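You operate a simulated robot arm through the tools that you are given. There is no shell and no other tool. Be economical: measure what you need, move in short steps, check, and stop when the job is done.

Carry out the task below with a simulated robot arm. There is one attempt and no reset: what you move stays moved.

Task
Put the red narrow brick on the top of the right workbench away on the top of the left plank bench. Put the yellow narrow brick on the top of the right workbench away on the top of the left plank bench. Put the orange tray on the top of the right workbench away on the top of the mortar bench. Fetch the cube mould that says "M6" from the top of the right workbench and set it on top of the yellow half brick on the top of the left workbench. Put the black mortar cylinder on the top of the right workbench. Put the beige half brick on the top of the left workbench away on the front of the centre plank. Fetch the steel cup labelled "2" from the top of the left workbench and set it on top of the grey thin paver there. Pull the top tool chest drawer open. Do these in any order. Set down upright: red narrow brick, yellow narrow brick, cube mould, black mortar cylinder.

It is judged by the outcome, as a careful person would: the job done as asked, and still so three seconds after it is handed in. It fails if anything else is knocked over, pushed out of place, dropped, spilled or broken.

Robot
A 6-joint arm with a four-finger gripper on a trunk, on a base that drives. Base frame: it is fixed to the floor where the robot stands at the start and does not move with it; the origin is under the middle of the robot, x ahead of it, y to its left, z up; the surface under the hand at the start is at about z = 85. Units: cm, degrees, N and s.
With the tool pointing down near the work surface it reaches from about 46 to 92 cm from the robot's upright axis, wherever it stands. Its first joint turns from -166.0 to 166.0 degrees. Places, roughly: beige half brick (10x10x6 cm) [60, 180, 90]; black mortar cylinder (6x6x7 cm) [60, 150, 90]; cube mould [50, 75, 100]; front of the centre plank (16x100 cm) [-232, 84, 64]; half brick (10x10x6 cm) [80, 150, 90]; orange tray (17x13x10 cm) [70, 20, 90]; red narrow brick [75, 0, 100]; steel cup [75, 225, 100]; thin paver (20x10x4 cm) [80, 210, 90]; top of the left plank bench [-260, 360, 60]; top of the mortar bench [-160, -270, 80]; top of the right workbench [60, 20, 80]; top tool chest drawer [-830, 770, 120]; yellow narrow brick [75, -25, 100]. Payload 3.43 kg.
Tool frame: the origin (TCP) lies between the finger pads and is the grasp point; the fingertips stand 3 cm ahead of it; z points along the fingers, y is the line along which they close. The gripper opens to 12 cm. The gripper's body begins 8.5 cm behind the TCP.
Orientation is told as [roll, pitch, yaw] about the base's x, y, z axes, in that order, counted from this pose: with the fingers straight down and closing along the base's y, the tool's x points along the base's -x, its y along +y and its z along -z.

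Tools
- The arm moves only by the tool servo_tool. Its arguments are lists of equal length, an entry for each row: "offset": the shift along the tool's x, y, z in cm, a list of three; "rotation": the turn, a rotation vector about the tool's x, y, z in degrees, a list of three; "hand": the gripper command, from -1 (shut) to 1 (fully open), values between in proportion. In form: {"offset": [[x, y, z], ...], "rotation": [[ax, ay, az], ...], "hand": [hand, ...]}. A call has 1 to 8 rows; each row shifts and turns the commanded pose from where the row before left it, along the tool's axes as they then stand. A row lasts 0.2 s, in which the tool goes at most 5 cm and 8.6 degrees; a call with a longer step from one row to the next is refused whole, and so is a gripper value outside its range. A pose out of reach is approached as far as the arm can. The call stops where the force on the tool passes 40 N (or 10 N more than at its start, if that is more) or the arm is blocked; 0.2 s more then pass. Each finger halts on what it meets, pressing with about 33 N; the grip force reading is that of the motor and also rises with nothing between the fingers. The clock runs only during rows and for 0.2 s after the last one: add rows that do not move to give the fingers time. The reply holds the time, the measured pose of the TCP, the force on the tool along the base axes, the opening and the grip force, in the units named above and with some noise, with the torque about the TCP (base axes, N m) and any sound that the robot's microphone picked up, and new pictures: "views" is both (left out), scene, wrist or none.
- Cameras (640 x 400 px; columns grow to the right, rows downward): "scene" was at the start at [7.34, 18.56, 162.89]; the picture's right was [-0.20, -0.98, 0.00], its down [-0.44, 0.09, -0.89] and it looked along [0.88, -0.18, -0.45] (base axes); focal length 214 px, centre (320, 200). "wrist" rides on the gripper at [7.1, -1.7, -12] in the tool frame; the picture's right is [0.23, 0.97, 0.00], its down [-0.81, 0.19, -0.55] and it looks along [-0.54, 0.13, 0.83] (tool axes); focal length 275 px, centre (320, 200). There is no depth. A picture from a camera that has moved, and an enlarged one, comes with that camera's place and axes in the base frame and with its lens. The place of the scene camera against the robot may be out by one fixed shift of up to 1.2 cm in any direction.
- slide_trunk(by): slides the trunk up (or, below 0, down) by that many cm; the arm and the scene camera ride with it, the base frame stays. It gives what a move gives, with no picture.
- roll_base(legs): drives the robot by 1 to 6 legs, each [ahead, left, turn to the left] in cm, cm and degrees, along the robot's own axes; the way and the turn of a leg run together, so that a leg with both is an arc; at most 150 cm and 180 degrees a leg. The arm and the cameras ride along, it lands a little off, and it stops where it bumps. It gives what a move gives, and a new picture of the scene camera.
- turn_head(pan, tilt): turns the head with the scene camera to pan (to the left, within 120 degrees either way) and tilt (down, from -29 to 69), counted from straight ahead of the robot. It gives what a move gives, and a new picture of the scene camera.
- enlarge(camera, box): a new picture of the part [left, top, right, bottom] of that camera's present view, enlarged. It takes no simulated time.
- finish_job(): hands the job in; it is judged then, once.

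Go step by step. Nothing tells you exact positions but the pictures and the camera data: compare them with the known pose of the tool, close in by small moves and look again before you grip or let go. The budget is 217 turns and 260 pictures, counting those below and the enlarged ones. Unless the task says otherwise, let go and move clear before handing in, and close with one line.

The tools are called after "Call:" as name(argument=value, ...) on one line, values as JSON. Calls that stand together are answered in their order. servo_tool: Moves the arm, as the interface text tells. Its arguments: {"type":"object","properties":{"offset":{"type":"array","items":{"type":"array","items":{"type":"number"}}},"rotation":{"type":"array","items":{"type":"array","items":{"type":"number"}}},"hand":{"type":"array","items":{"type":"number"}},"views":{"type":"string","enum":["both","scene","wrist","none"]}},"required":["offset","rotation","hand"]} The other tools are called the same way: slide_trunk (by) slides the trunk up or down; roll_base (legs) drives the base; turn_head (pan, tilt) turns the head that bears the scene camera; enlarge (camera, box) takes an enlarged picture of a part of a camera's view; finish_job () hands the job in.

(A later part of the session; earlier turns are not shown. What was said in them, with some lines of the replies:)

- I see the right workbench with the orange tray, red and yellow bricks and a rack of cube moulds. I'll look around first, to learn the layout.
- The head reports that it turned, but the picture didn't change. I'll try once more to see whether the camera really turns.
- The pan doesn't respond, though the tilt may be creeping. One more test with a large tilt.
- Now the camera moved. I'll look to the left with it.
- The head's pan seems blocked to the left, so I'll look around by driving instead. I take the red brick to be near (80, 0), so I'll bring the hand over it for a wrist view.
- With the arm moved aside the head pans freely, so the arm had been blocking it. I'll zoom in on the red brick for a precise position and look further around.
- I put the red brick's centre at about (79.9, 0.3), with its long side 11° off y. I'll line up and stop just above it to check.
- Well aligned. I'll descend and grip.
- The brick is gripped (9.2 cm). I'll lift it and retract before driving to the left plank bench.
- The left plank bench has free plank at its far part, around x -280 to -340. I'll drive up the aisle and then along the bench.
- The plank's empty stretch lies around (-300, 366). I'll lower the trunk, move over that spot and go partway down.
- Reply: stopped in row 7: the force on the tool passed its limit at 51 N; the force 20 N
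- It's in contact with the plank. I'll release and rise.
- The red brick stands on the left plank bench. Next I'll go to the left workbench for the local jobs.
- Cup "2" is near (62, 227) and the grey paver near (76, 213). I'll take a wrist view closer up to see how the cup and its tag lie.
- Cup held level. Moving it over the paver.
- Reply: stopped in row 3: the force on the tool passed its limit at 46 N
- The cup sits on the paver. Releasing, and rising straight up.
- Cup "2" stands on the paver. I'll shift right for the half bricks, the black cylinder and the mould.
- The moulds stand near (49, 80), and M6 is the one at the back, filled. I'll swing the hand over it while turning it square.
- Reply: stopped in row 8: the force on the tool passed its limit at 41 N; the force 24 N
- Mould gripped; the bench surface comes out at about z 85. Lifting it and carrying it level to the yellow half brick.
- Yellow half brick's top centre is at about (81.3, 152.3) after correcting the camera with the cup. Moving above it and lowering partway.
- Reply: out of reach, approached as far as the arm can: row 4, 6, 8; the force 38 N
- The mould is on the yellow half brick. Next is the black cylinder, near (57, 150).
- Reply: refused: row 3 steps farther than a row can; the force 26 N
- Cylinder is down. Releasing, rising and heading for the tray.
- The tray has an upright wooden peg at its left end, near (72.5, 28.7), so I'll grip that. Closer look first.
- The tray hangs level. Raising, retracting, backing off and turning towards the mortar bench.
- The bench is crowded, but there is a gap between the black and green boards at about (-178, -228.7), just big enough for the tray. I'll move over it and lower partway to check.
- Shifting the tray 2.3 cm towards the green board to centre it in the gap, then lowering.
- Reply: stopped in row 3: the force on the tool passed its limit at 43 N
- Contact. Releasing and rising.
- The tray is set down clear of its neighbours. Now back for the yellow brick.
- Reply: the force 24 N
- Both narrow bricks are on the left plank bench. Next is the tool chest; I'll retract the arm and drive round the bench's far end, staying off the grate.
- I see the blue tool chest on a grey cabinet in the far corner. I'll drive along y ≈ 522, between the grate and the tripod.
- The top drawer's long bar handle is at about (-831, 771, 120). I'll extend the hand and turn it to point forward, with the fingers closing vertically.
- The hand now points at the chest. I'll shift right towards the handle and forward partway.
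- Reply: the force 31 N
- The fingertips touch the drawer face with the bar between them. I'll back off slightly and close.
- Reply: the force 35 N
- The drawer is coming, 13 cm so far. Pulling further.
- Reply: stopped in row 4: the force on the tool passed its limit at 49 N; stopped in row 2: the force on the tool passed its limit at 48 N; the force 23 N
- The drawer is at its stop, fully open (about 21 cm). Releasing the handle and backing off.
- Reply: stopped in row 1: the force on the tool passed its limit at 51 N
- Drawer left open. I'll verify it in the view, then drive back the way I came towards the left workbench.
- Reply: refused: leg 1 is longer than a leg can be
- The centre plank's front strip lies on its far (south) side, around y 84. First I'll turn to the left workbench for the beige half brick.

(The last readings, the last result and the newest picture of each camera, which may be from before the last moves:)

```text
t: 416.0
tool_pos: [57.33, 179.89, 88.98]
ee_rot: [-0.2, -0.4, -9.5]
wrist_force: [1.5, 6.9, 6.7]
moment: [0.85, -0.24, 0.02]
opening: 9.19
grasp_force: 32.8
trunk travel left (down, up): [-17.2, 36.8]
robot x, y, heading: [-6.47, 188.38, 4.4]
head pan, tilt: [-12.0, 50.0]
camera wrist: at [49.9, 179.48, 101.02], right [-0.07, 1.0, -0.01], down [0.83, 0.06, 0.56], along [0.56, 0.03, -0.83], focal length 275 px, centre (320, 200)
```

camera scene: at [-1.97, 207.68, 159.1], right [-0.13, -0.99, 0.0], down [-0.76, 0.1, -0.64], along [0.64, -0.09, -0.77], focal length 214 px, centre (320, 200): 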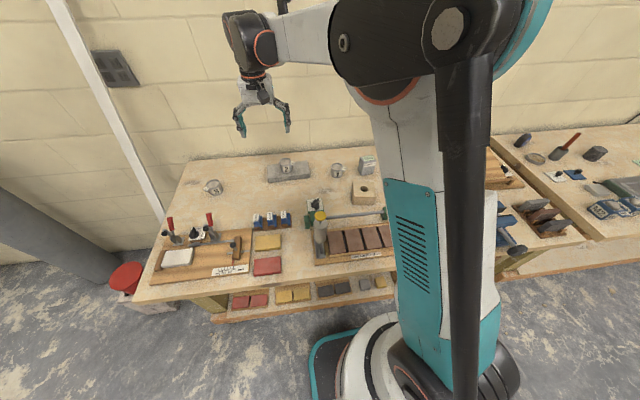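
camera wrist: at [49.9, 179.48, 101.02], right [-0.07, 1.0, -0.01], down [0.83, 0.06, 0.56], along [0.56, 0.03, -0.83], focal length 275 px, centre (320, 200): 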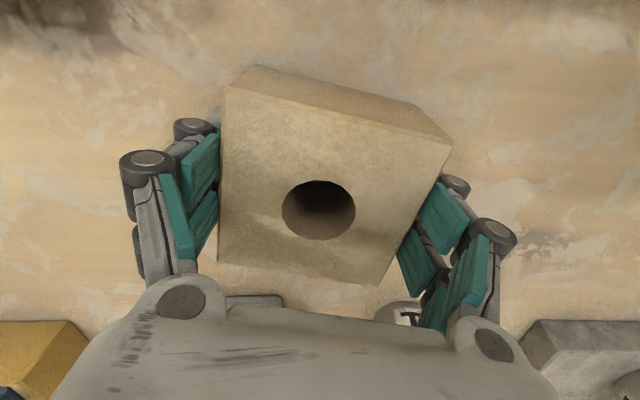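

Call:
servo_tool(offset=[[0, 0, -3], [0, 0, -4.8], [0, 0, -4.8], [0, 0, -4.8], [0, 0, -4.8], [3, 0, -2]], rotation=[[0, 0, 0], [0, 0, 0], [0, 0, 0], [0, 0, 0], [0, 0, 0], [0, 0, 0]], hand=[-1, -1, -1, -1, -1, -1], views="none")

Call:
roll_base(legs=[[-48, 0, 0], [0, 0, -94.3], [150, 0, 0], [45, 0, 0], [0, 0, -90]])

Call:
turn_head(pan=-20, tilt=28)

```text
t: 417.4
tool_pos: [54.28, 180.55, 113.06]
ee_rot: [-0.3, -0.3, -9.6]
wrist_force: [-0.2, 1.3, -7.7]
moment: [-0.01, -0.01, -0.03]
opening: 9.2
grasp_force: 32.8
trunk travel left (down, up): [-17.2, 36.8]
robot x, y, heading: [-6.69, 188.6, 4.1]
head pan, tilt: [-12.0, 50.0]
```

```text
t: 437.2
tool_pos: [-108.39, 2.92, 112.95]
ee_rot: [-0.3, -0.4, 168.1]
wrist_force: [0.3, 0.7, -7.5]
moment: [-0.02, -0.01, 0.01]
opening: 9.18
grasp_force: 33.1
trunk travel left (down, up): [-17.2, 36.8]
robot x, y, heading: [-47.6, -7.54, -177.9]
head pan, tilt: [-12.0, 50.0]
camera scene: at [-52.57, -25.59, 159.09], right [0.17, 0.98, 0.0], down [0.75, -0.13, -0.64], along [-0.63, 0.11, -0.77], focal length 214 px, centre (320, 200)
```

scene: 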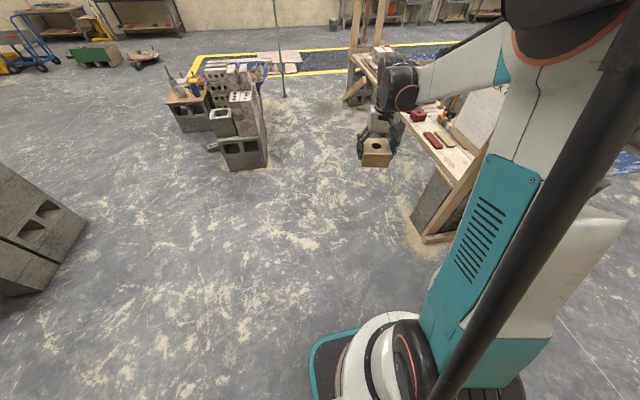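

```text
t: 438.1
tool_pos: [-108.55, 3.05, 113.03]
ee_rot: [-0.3, -0.2, 168.2]
wrist_force: [0.0, 0.0, -7.2]
moment: [0.01, -0.04, 0.04]
opening: 9.17
grasp_force: 33.6
trunk travel left (down, up): [-17.2, 36.8]
robot x, y, heading: [-48.11, -7.4, -177.8]
head pan, tilt: [-20.0, 28.0]
camera scene: at [-53.67, -24.11, 162.35], right [0.31, 0.95, 0.0], down [0.45, -0.15, -0.88], along [-0.84, 0.27, -0.47], focal length 214 px, centre (320, 200)
```

scene: 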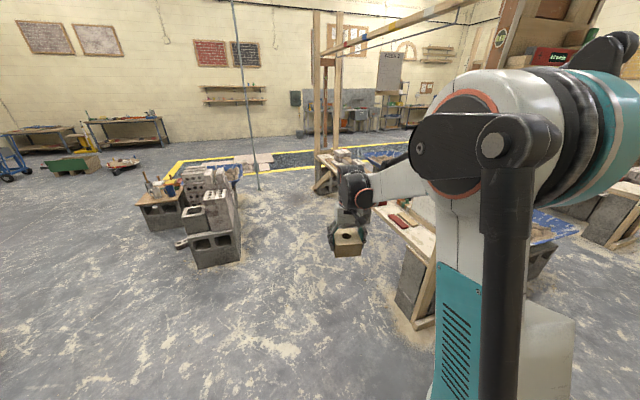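

Call:
roll_base(legs=[[148, -12, -2]])

Call:
turn_head(pan=-110, tilt=35)

```text
t: 445.4
tool_pos: [-255.83, 13.9, 113.13]
ee_rot: [-0.3, -0.3, 166.3]
wrist_force: [0.5, -0.2, -8.2]
moment: [-0.03, -0.03, -0.02]
opening: 9.2
grasp_force: 32.9
trunk travel left (down, up): [-17.2, 36.8]
robot x, y, heading: [-195.53, 1.76, -179.7]
head pan, tilt: [-20.0, 28.0]
camera scene: at [-201.79, -14.85, 162.36], right [0.34, 0.94, 0.0], down [0.44, -0.16, -0.88], along [-0.83, 0.3, -0.47], focal length 214 px, centre (320, 200)
```

scene: 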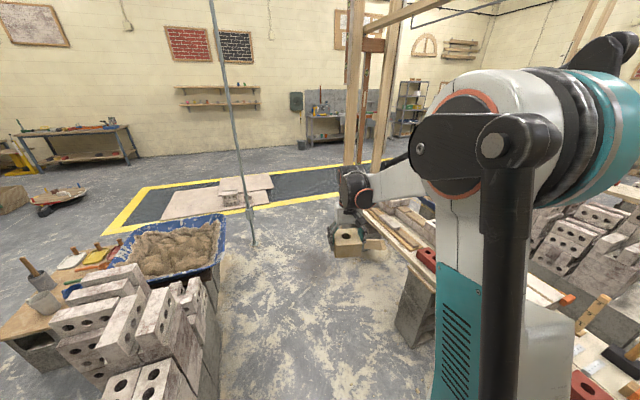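

```text
t: 447.1
tool_pos: [-255.76, 13.81, 112.94]
ee_rot: [-0.2, -0.3, 166.4]
wrist_force: [0.0, -0.2, -7.1]
moment: [-0.02, -0.04, -0.03]
opening: 9.17
grasp_force: 32.6
trunk travel left (down, up): [-17.2, 36.8]
robot x, y, heading: [-195.41, 1.87, -179.7]
head pan, tilt: [-110.0, 35.0]
camera scene: at [-190.22, -9.63, 161.27], right [0.94, -0.34, 0.0], down [-0.19, -0.54, -0.82], along [0.28, 0.77, -0.57], focal length 214 px, centre (320, 200)
```

scene: 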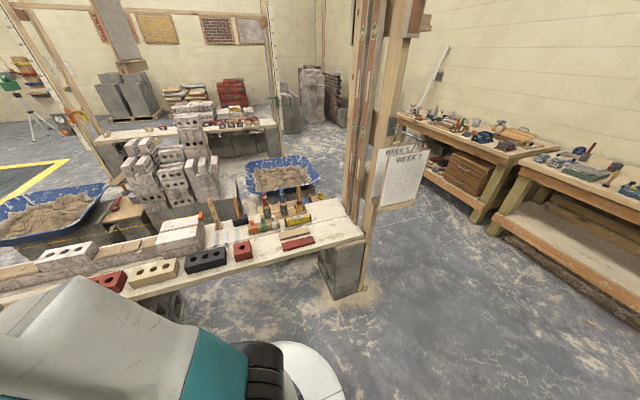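

Call:
enlarge(camera="scene", box=[60, 170, 400, 330])

```text
1.88 times, centred on (230, 250) of scene
camera zoom: at [-190.22, -9.63, 161.27], right [0.94, -0.34, 0.0], down [-0.19, -0.54, -0.82], along [0.28, 0.77, -0.57], focal length 404 px, centre (489, 106)
```

zoom: 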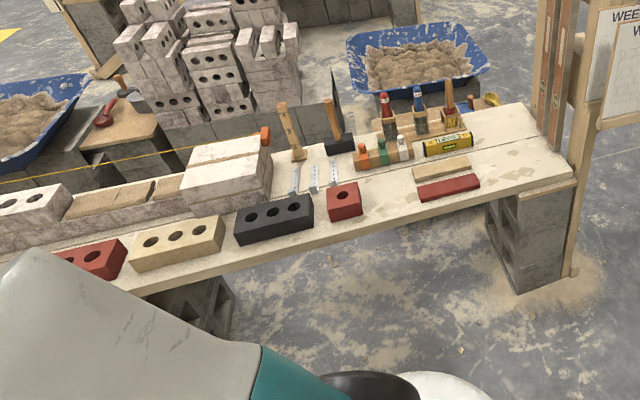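

There's a free gap on the front strip at about (-189, 83.5), between the red half brick and the thin red strip. I'll turn to face it and move in.

Call:
roll_base(legs=[[0, 0, -90], [10, 0, 0]])

Call:
turn_head(pan=25, tilt=50)

Call:
enlarge(camera="scene", box=[220, 60, 540, 260])

```text
t: 452.1
tool_pos: [-181.87, 71.76, 112.99]
ee_rot: [-0.3, -0.3, 75.4]
wrist_force: [-0.3, 0.6, -8.0]
moment: [-0.06, 0.01, 0.01]
opening: 9.18
grasp_force: 33.4
trunk travel left (down, up): [-17.2, 36.8]
robot x, y, heading: [-195.57, 11.71, 89.2]
head pan, tilt: [-110.0, 35.0]
camera scene: at [-206.83, 7.38, 161.27], right [-0.36, -0.93, 0.0], down [-0.54, 0.2, -0.82], along [0.77, -0.29, -0.57], focal length 214 px, centre (320, 200)
```

scene: 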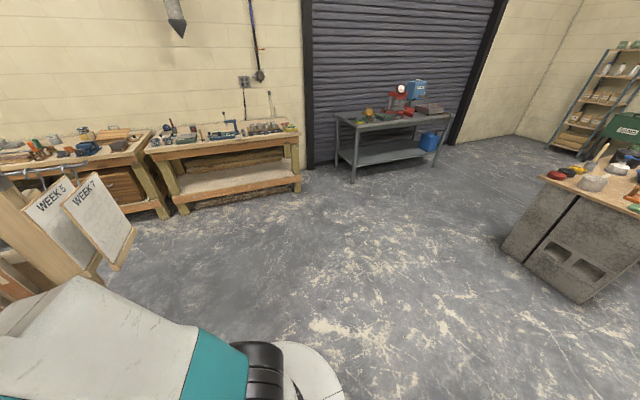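

```text
t: 454.3
tool_pos: [-181.98, 71.56, 113.04]
ee_rot: [-0.3, -0.3, 75.3]
wrist_force: [0.8, 0.2, -6.5]
moment: [-0.01, -0.01, -0.01]
opening: 9.2
grasp_force: 32.9
trunk travel left (down, up): [-17.2, 36.8]
robot x, y, heading: [-195.37, 11.65, 88.9]
head pan, tilt: [25.0, 50.0]
camera scene: at [-218.22, 17.42, 159.09], right [0.91, 0.41, 0.0], down [0.31, -0.7, -0.64], along [-0.26, 0.59, -0.77], focal length 214 px, centre (320, 200)
```

scene: 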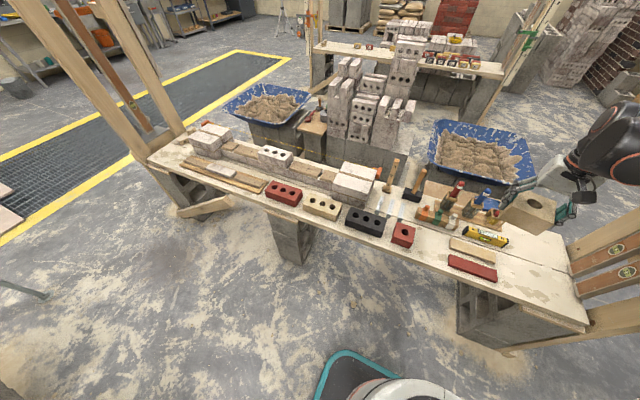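

```text
2.00 times, centred on (380, 160) of scene
camera zoom: at [-218.22, 17.42, 159.09], right [0.91, 0.41, 0.0], down [0.31, -0.7, -0.64], along [-0.26, 0.59, -0.77], focal length 429 px, centre (200, 280)
```

zoom: 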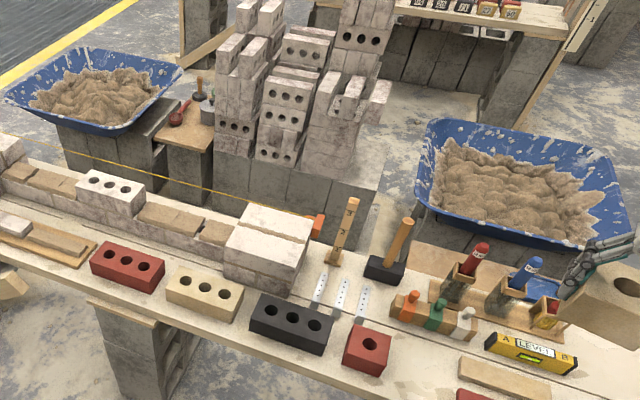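

The gap spans x from -198 to -181. Lowering the trunk, squaring up and moving over it.

Call:
slide_trunk(by=-15)

Call:
servo_tool(offset=[[0, 0, 0], [0, 0, 0], [-4, 2.57, 0], [-4, 2.57, 0], [-4, 2.57, 0], [0, 0, 4], [0, 0, 4], [0, 0, 4]], rotation=[[0, 0, -7.35], [0, 0, -7.35], [0, 0, 0], [0, 0, 0], [0, 0, 0], [0, 0, 0], [0, 0, 0], [0, 0, 0]], hand=[-1, -1, -1, -1, -1, -1, -1, -1], views="both")

Call:
enlarge(camera="scene", box=[340, 140, 540, 280])

```text
t: 456.0
tool_pos: [-182.09, 71.69, 98.06]
ee_rot: [-0.3, -0.4, 75.3]
wrist_force: [-0.3, -0.7, -7.7]
moment: [-0.01, 0.02, 0.0]
opening: 9.18
grasp_force: 32.9
trunk travel left (down, up): [-2.2, 51.8]
robot x, y, heading: [-195.57, 11.54, 89.3]
head pan, tilt: [25.0, 50.0]
```

```text
t: 457.8
tool_pos: [-189.62, 83.56, 85.83]
ee_rot: [-0.4, -0.1, 90.0]
wrist_force: [0.1, 0.0, -7.9]
moment: [-0.01, 0.01, -0.03]
opening: 9.18
grasp_force: 33.1
trunk travel left (down, up): [-2.2, 51.8]
robot x, y, heading: [-195.71, 11.59, 89.2]
head pan, tilt: [25.0, 50.0]
camera scene: at [-218.23, 17.42, 144.09], right [0.91, 0.41, 0.0], down [0.31, -0.7, -0.64], along [-0.26, 0.59, -0.77], focal length 214 px, centre (320, 200)
camera wrist: at [-188.09, 76.41, 97.94], right [-0.97, -0.23, -0.01], down [-0.2, 0.81, 0.55], along [-0.12, 0.54, -0.83], focal length 275 px, centre (320, 200)
```

scene: 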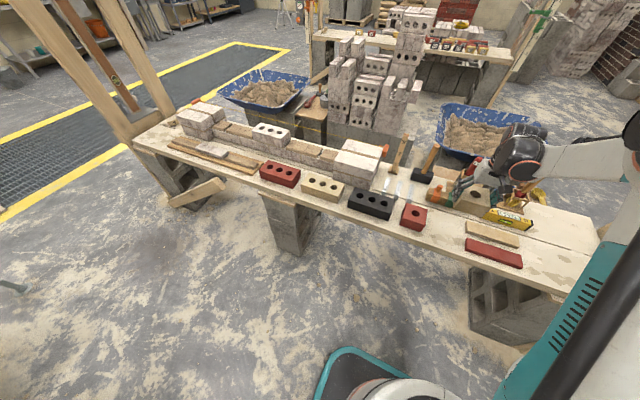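
wrist: 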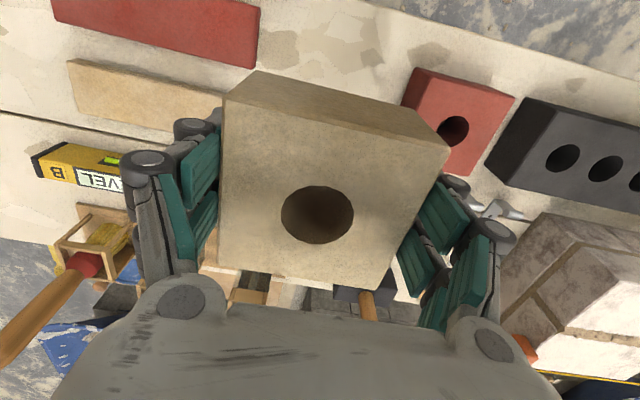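

```text
2.86 times, centred on (440, 210) of scene
camera zoom: at [-218.23, 17.42, 144.09], right [0.91, 0.41, 0.0], down [0.31, -0.7, -0.64], along [-0.26, 0.59, -0.77], focal length 613 px, centre (-23, 171)
```

zoom: 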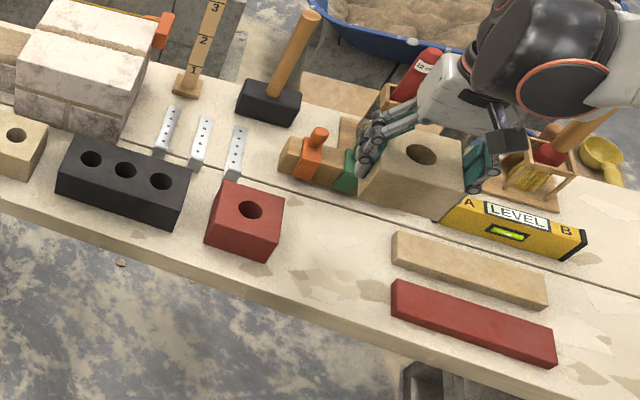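

Call:
servo_tool(offset=[[0, 0.5, 4.5], [0, 0, 4.5], [0, 0, 4]], rotation=[[0, 0, 0], [0, 0, 0], [0, 0, 0]], hand=[-1, -1, -1], views="both")

Call:
enlarge(camera="scene", box=[340, 140, 540, 280])

```text
t: 458.6
tool_pos: [-190.06, 83.49, 73.03]
ee_rot: [-0.5, -0.3, 90.0]
wrist_force: [0.2, 0.3, -8.0]
moment: [-0.02, 0.01, -0.02]
opening: 9.18
grasp_force: 32.6
trunk travel left (down, up): [-2.2, 51.8]
robot x, y, heading: [-195.77, 11.73, 89.3]
head pan, tilt: [25.0, 50.0]
camera scene: at [-218.23, 17.43, 144.09], right [0.91, 0.41, 0.0], down [0.31, -0.7, -0.64], along [-0.26, 0.59, -0.77], focal length 214 px, centre (320, 200)
camera wrist: at [-188.51, 76.44, 85.02], right [-0.97, -0.23, -0.01], down [-0.2, 0.81, 0.55], along [-0.12, 0.54, -0.83], focal length 275 px, centre (320, 200)
```

scene: 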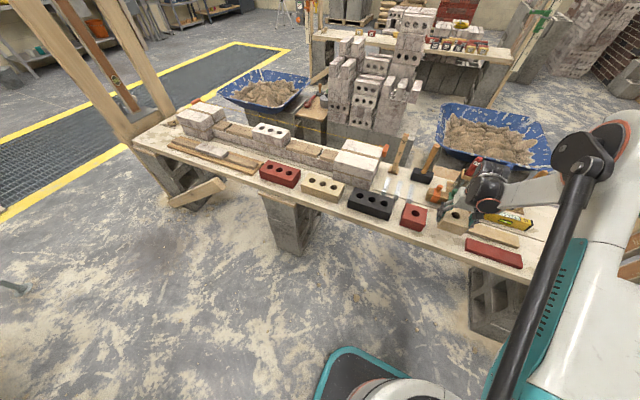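
wrist: 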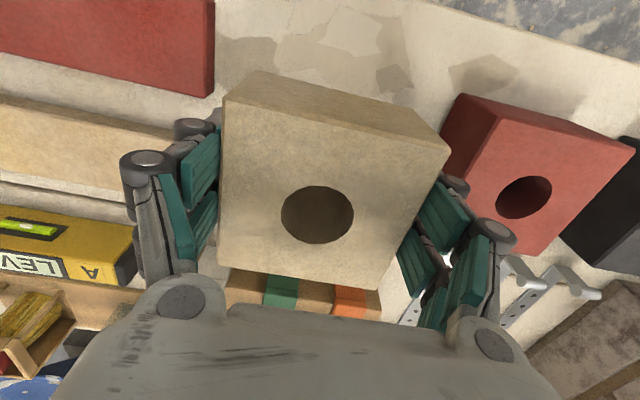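

```text
2.86 times, centred on (440, 210) of scene
camera zoom: at [-218.23, 17.43, 144.09], right [0.91, 0.41, 0.0], down [0.31, -0.7, -0.64], along [-0.26, 0.59, -0.77], focal length 613 px, centre (-23, 171)
```

zoom: 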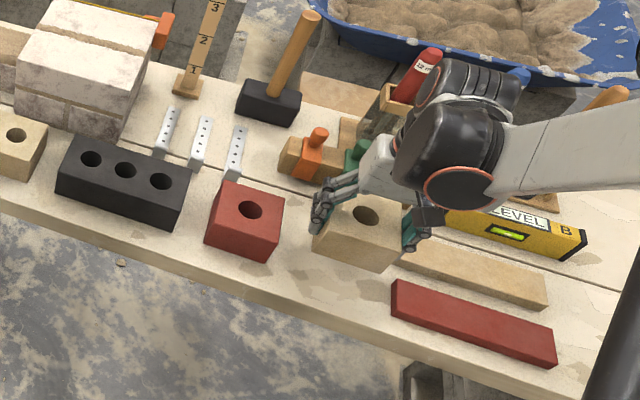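

Call:
servo_tool(offset=[[0, 0, 2.5], [0, 0, 1], [0, 0, 0.5], [0, 0, 0.4], [0, 0, 0.4], [0, 0, 0.4], [0, 0, 0.4], [0, 0, 0.4]], rotation=[[0, 0, 0], [0, 0, 0], [0, 0, 0], [0, 0, 0], [0, 0, 0], [0, 0, 0], [0, 0, 0], [0, 0, 0]], hand=[-1, -1, -1, -1, -1, -1, -1, -1], views="wrist")

```text
t: 460.4
tool_pos: [-190.03, 83.42, 66.97]
ee_rot: [-0.4, -0.3, 90.0]
wrist_force: [1.5, 1.3, 23.9]
moment: [0.04, -0.08, 0.02]
opening: 9.2
grasp_force: 32.9
trunk travel left (down, up): [-2.2, 51.8]
robot x, y, heading: [-195.36, 11.43, 89.3]
head pan, tilt: [25.0, 50.0]
camera wrist: at [-188.39, 76.4, 79.22], right [-0.97, -0.23, -0.01], down [-0.2, 0.81, 0.56], along [-0.12, 0.54, -0.83], focal length 275 px, centre (320, 200)
```

wrist: 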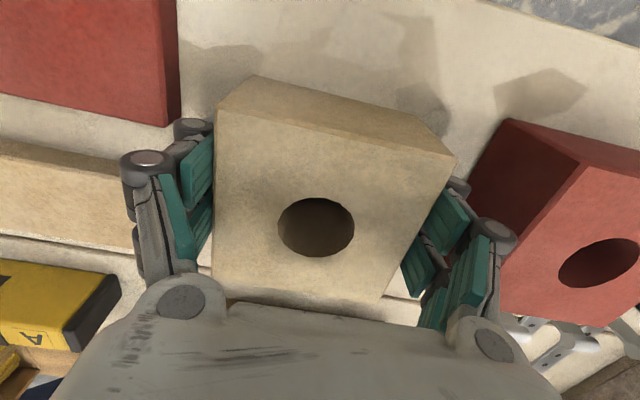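

Call:
servo_tool(offset=[[0, 0, 0], [0, 0, 0], [0, 0, -1.5], [0, 0, -3], [0, 0, -4.5], [0, 0, -4.5], [0, 0, -4.5], [0, 0, -4.5]], rotation=[[0, 0, 0], [0, 0, 0], [0, 0, 0], [0, 0, 0], [0, 0, 0], [0, 0, 0], [0, 0, 0], [0, 0, 0]], hand=[0.7, 0.7, 0.7, 0.7, 0.7, 0.7, 0.7, 0.7], views="wrist")

Call:
enlarge(camera="scene", box=[340, 140, 540, 280])

```text
t: 462.2
tool_pos: [-190.35, 83.74, 89.84]
ee_rot: [-0.3, -0.2, 90.0]
wrist_force: [-0.7, 0.4, -0.4]
moment: [-0.04, 0.01, 0.0]
opening: 10.23
grasp_force: 0.4
trunk travel left (down, up): [-2.2, 51.8]
robot x, y, heading: [-195.24, 11.76, 89.4]
head pan, tilt: [25.0, 50.0]
camera wrist: at [-188.82, 76.59, 101.88], right [-0.97, -0.23, -0.01], down [-0.2, 0.81, 0.55], along [-0.12, 0.54, -0.83], focal length 275 px, centre (320, 200)
```

wrist: 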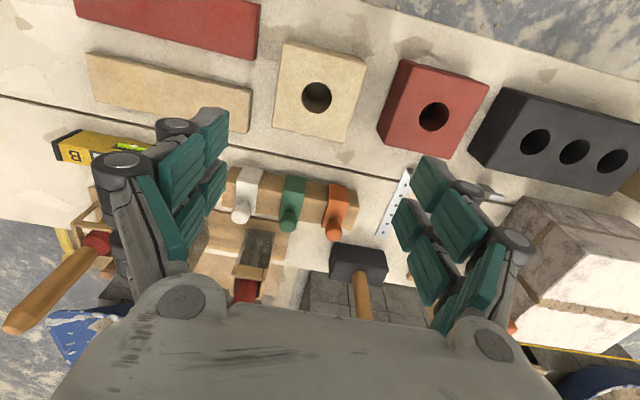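

```text
2.86 times, centred on (440, 210) of scene
camera zoom: at [-218.24, 17.36, 144.1], right [0.91, 0.41, 0.0], down [0.31, -0.7, -0.64], along [-0.26, 0.59, -0.77], focal length 613 px, centre (-23, 171)
```

zoom: 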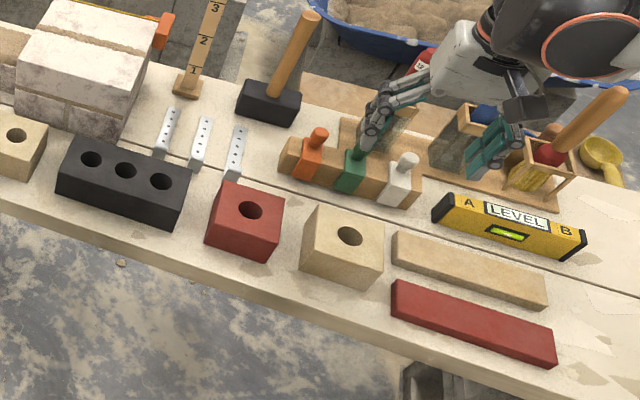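

The beige half brick sits in its gap on the front strip and nothing else moved. I'll raise clear and hand in.

Call:
slide_trunk(by=20)

Call:
roll_base(legs=[[-30, 0, 0]])

Call:
finish_job()

```text
t: 464.4
tool_pos: [-190.41, 83.68, 109.71]
ee_rot: [-0.4, -0.1, 90.0]
wrist_force: [0.4, -0.1, 0.2]
moment: [0.0, -0.03, 0.03]
opening: 10.18
grasp_force: 0.1
trunk travel left (down, up): [-22.2, 31.8]
robot x, y, heading: [-195.11, 11.39, 88.8]
head pan, tilt: [25.0, 50.0]
```

```text
t: 466.4
tool_pos: [-190.56, 53.75, 109.76]
ee_rot: [-0.4, -0.3, 89.7]
wrist_force: [-0.1, 0.3, 0.6]
moment: [0.02, 0.03, -0.05]
opening: 10.2
grasp_force: 0.1
trunk travel left (down, up): [-22.2, 31.8]
robot x, y, heading: [-195.57, -18.58, 89.0]
head pan, tilt: [25.0, 50.0]
camera scene: at [-218.73, -12.55, 164.1], right [0.91, 0.4, 0.0], down [0.31, -0.7, -0.64], along [-0.26, 0.59, -0.77], focal length 214 px, centre (320, 200)
```

scene: 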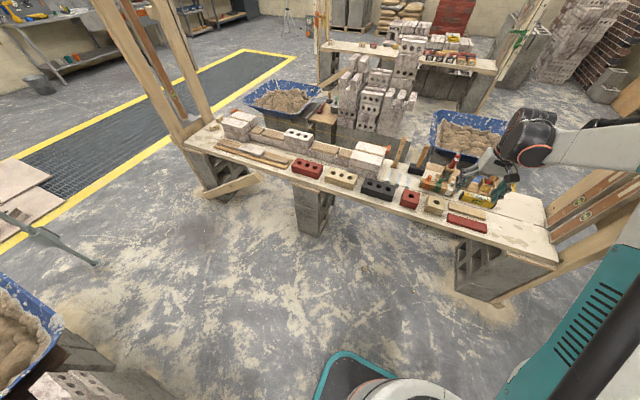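

```text
The job is handed in.
```

All eight jobs are done and handed in: every item is where you asked, the top tool chest drawer is fully open, and I saw nothing else knocked or moved.
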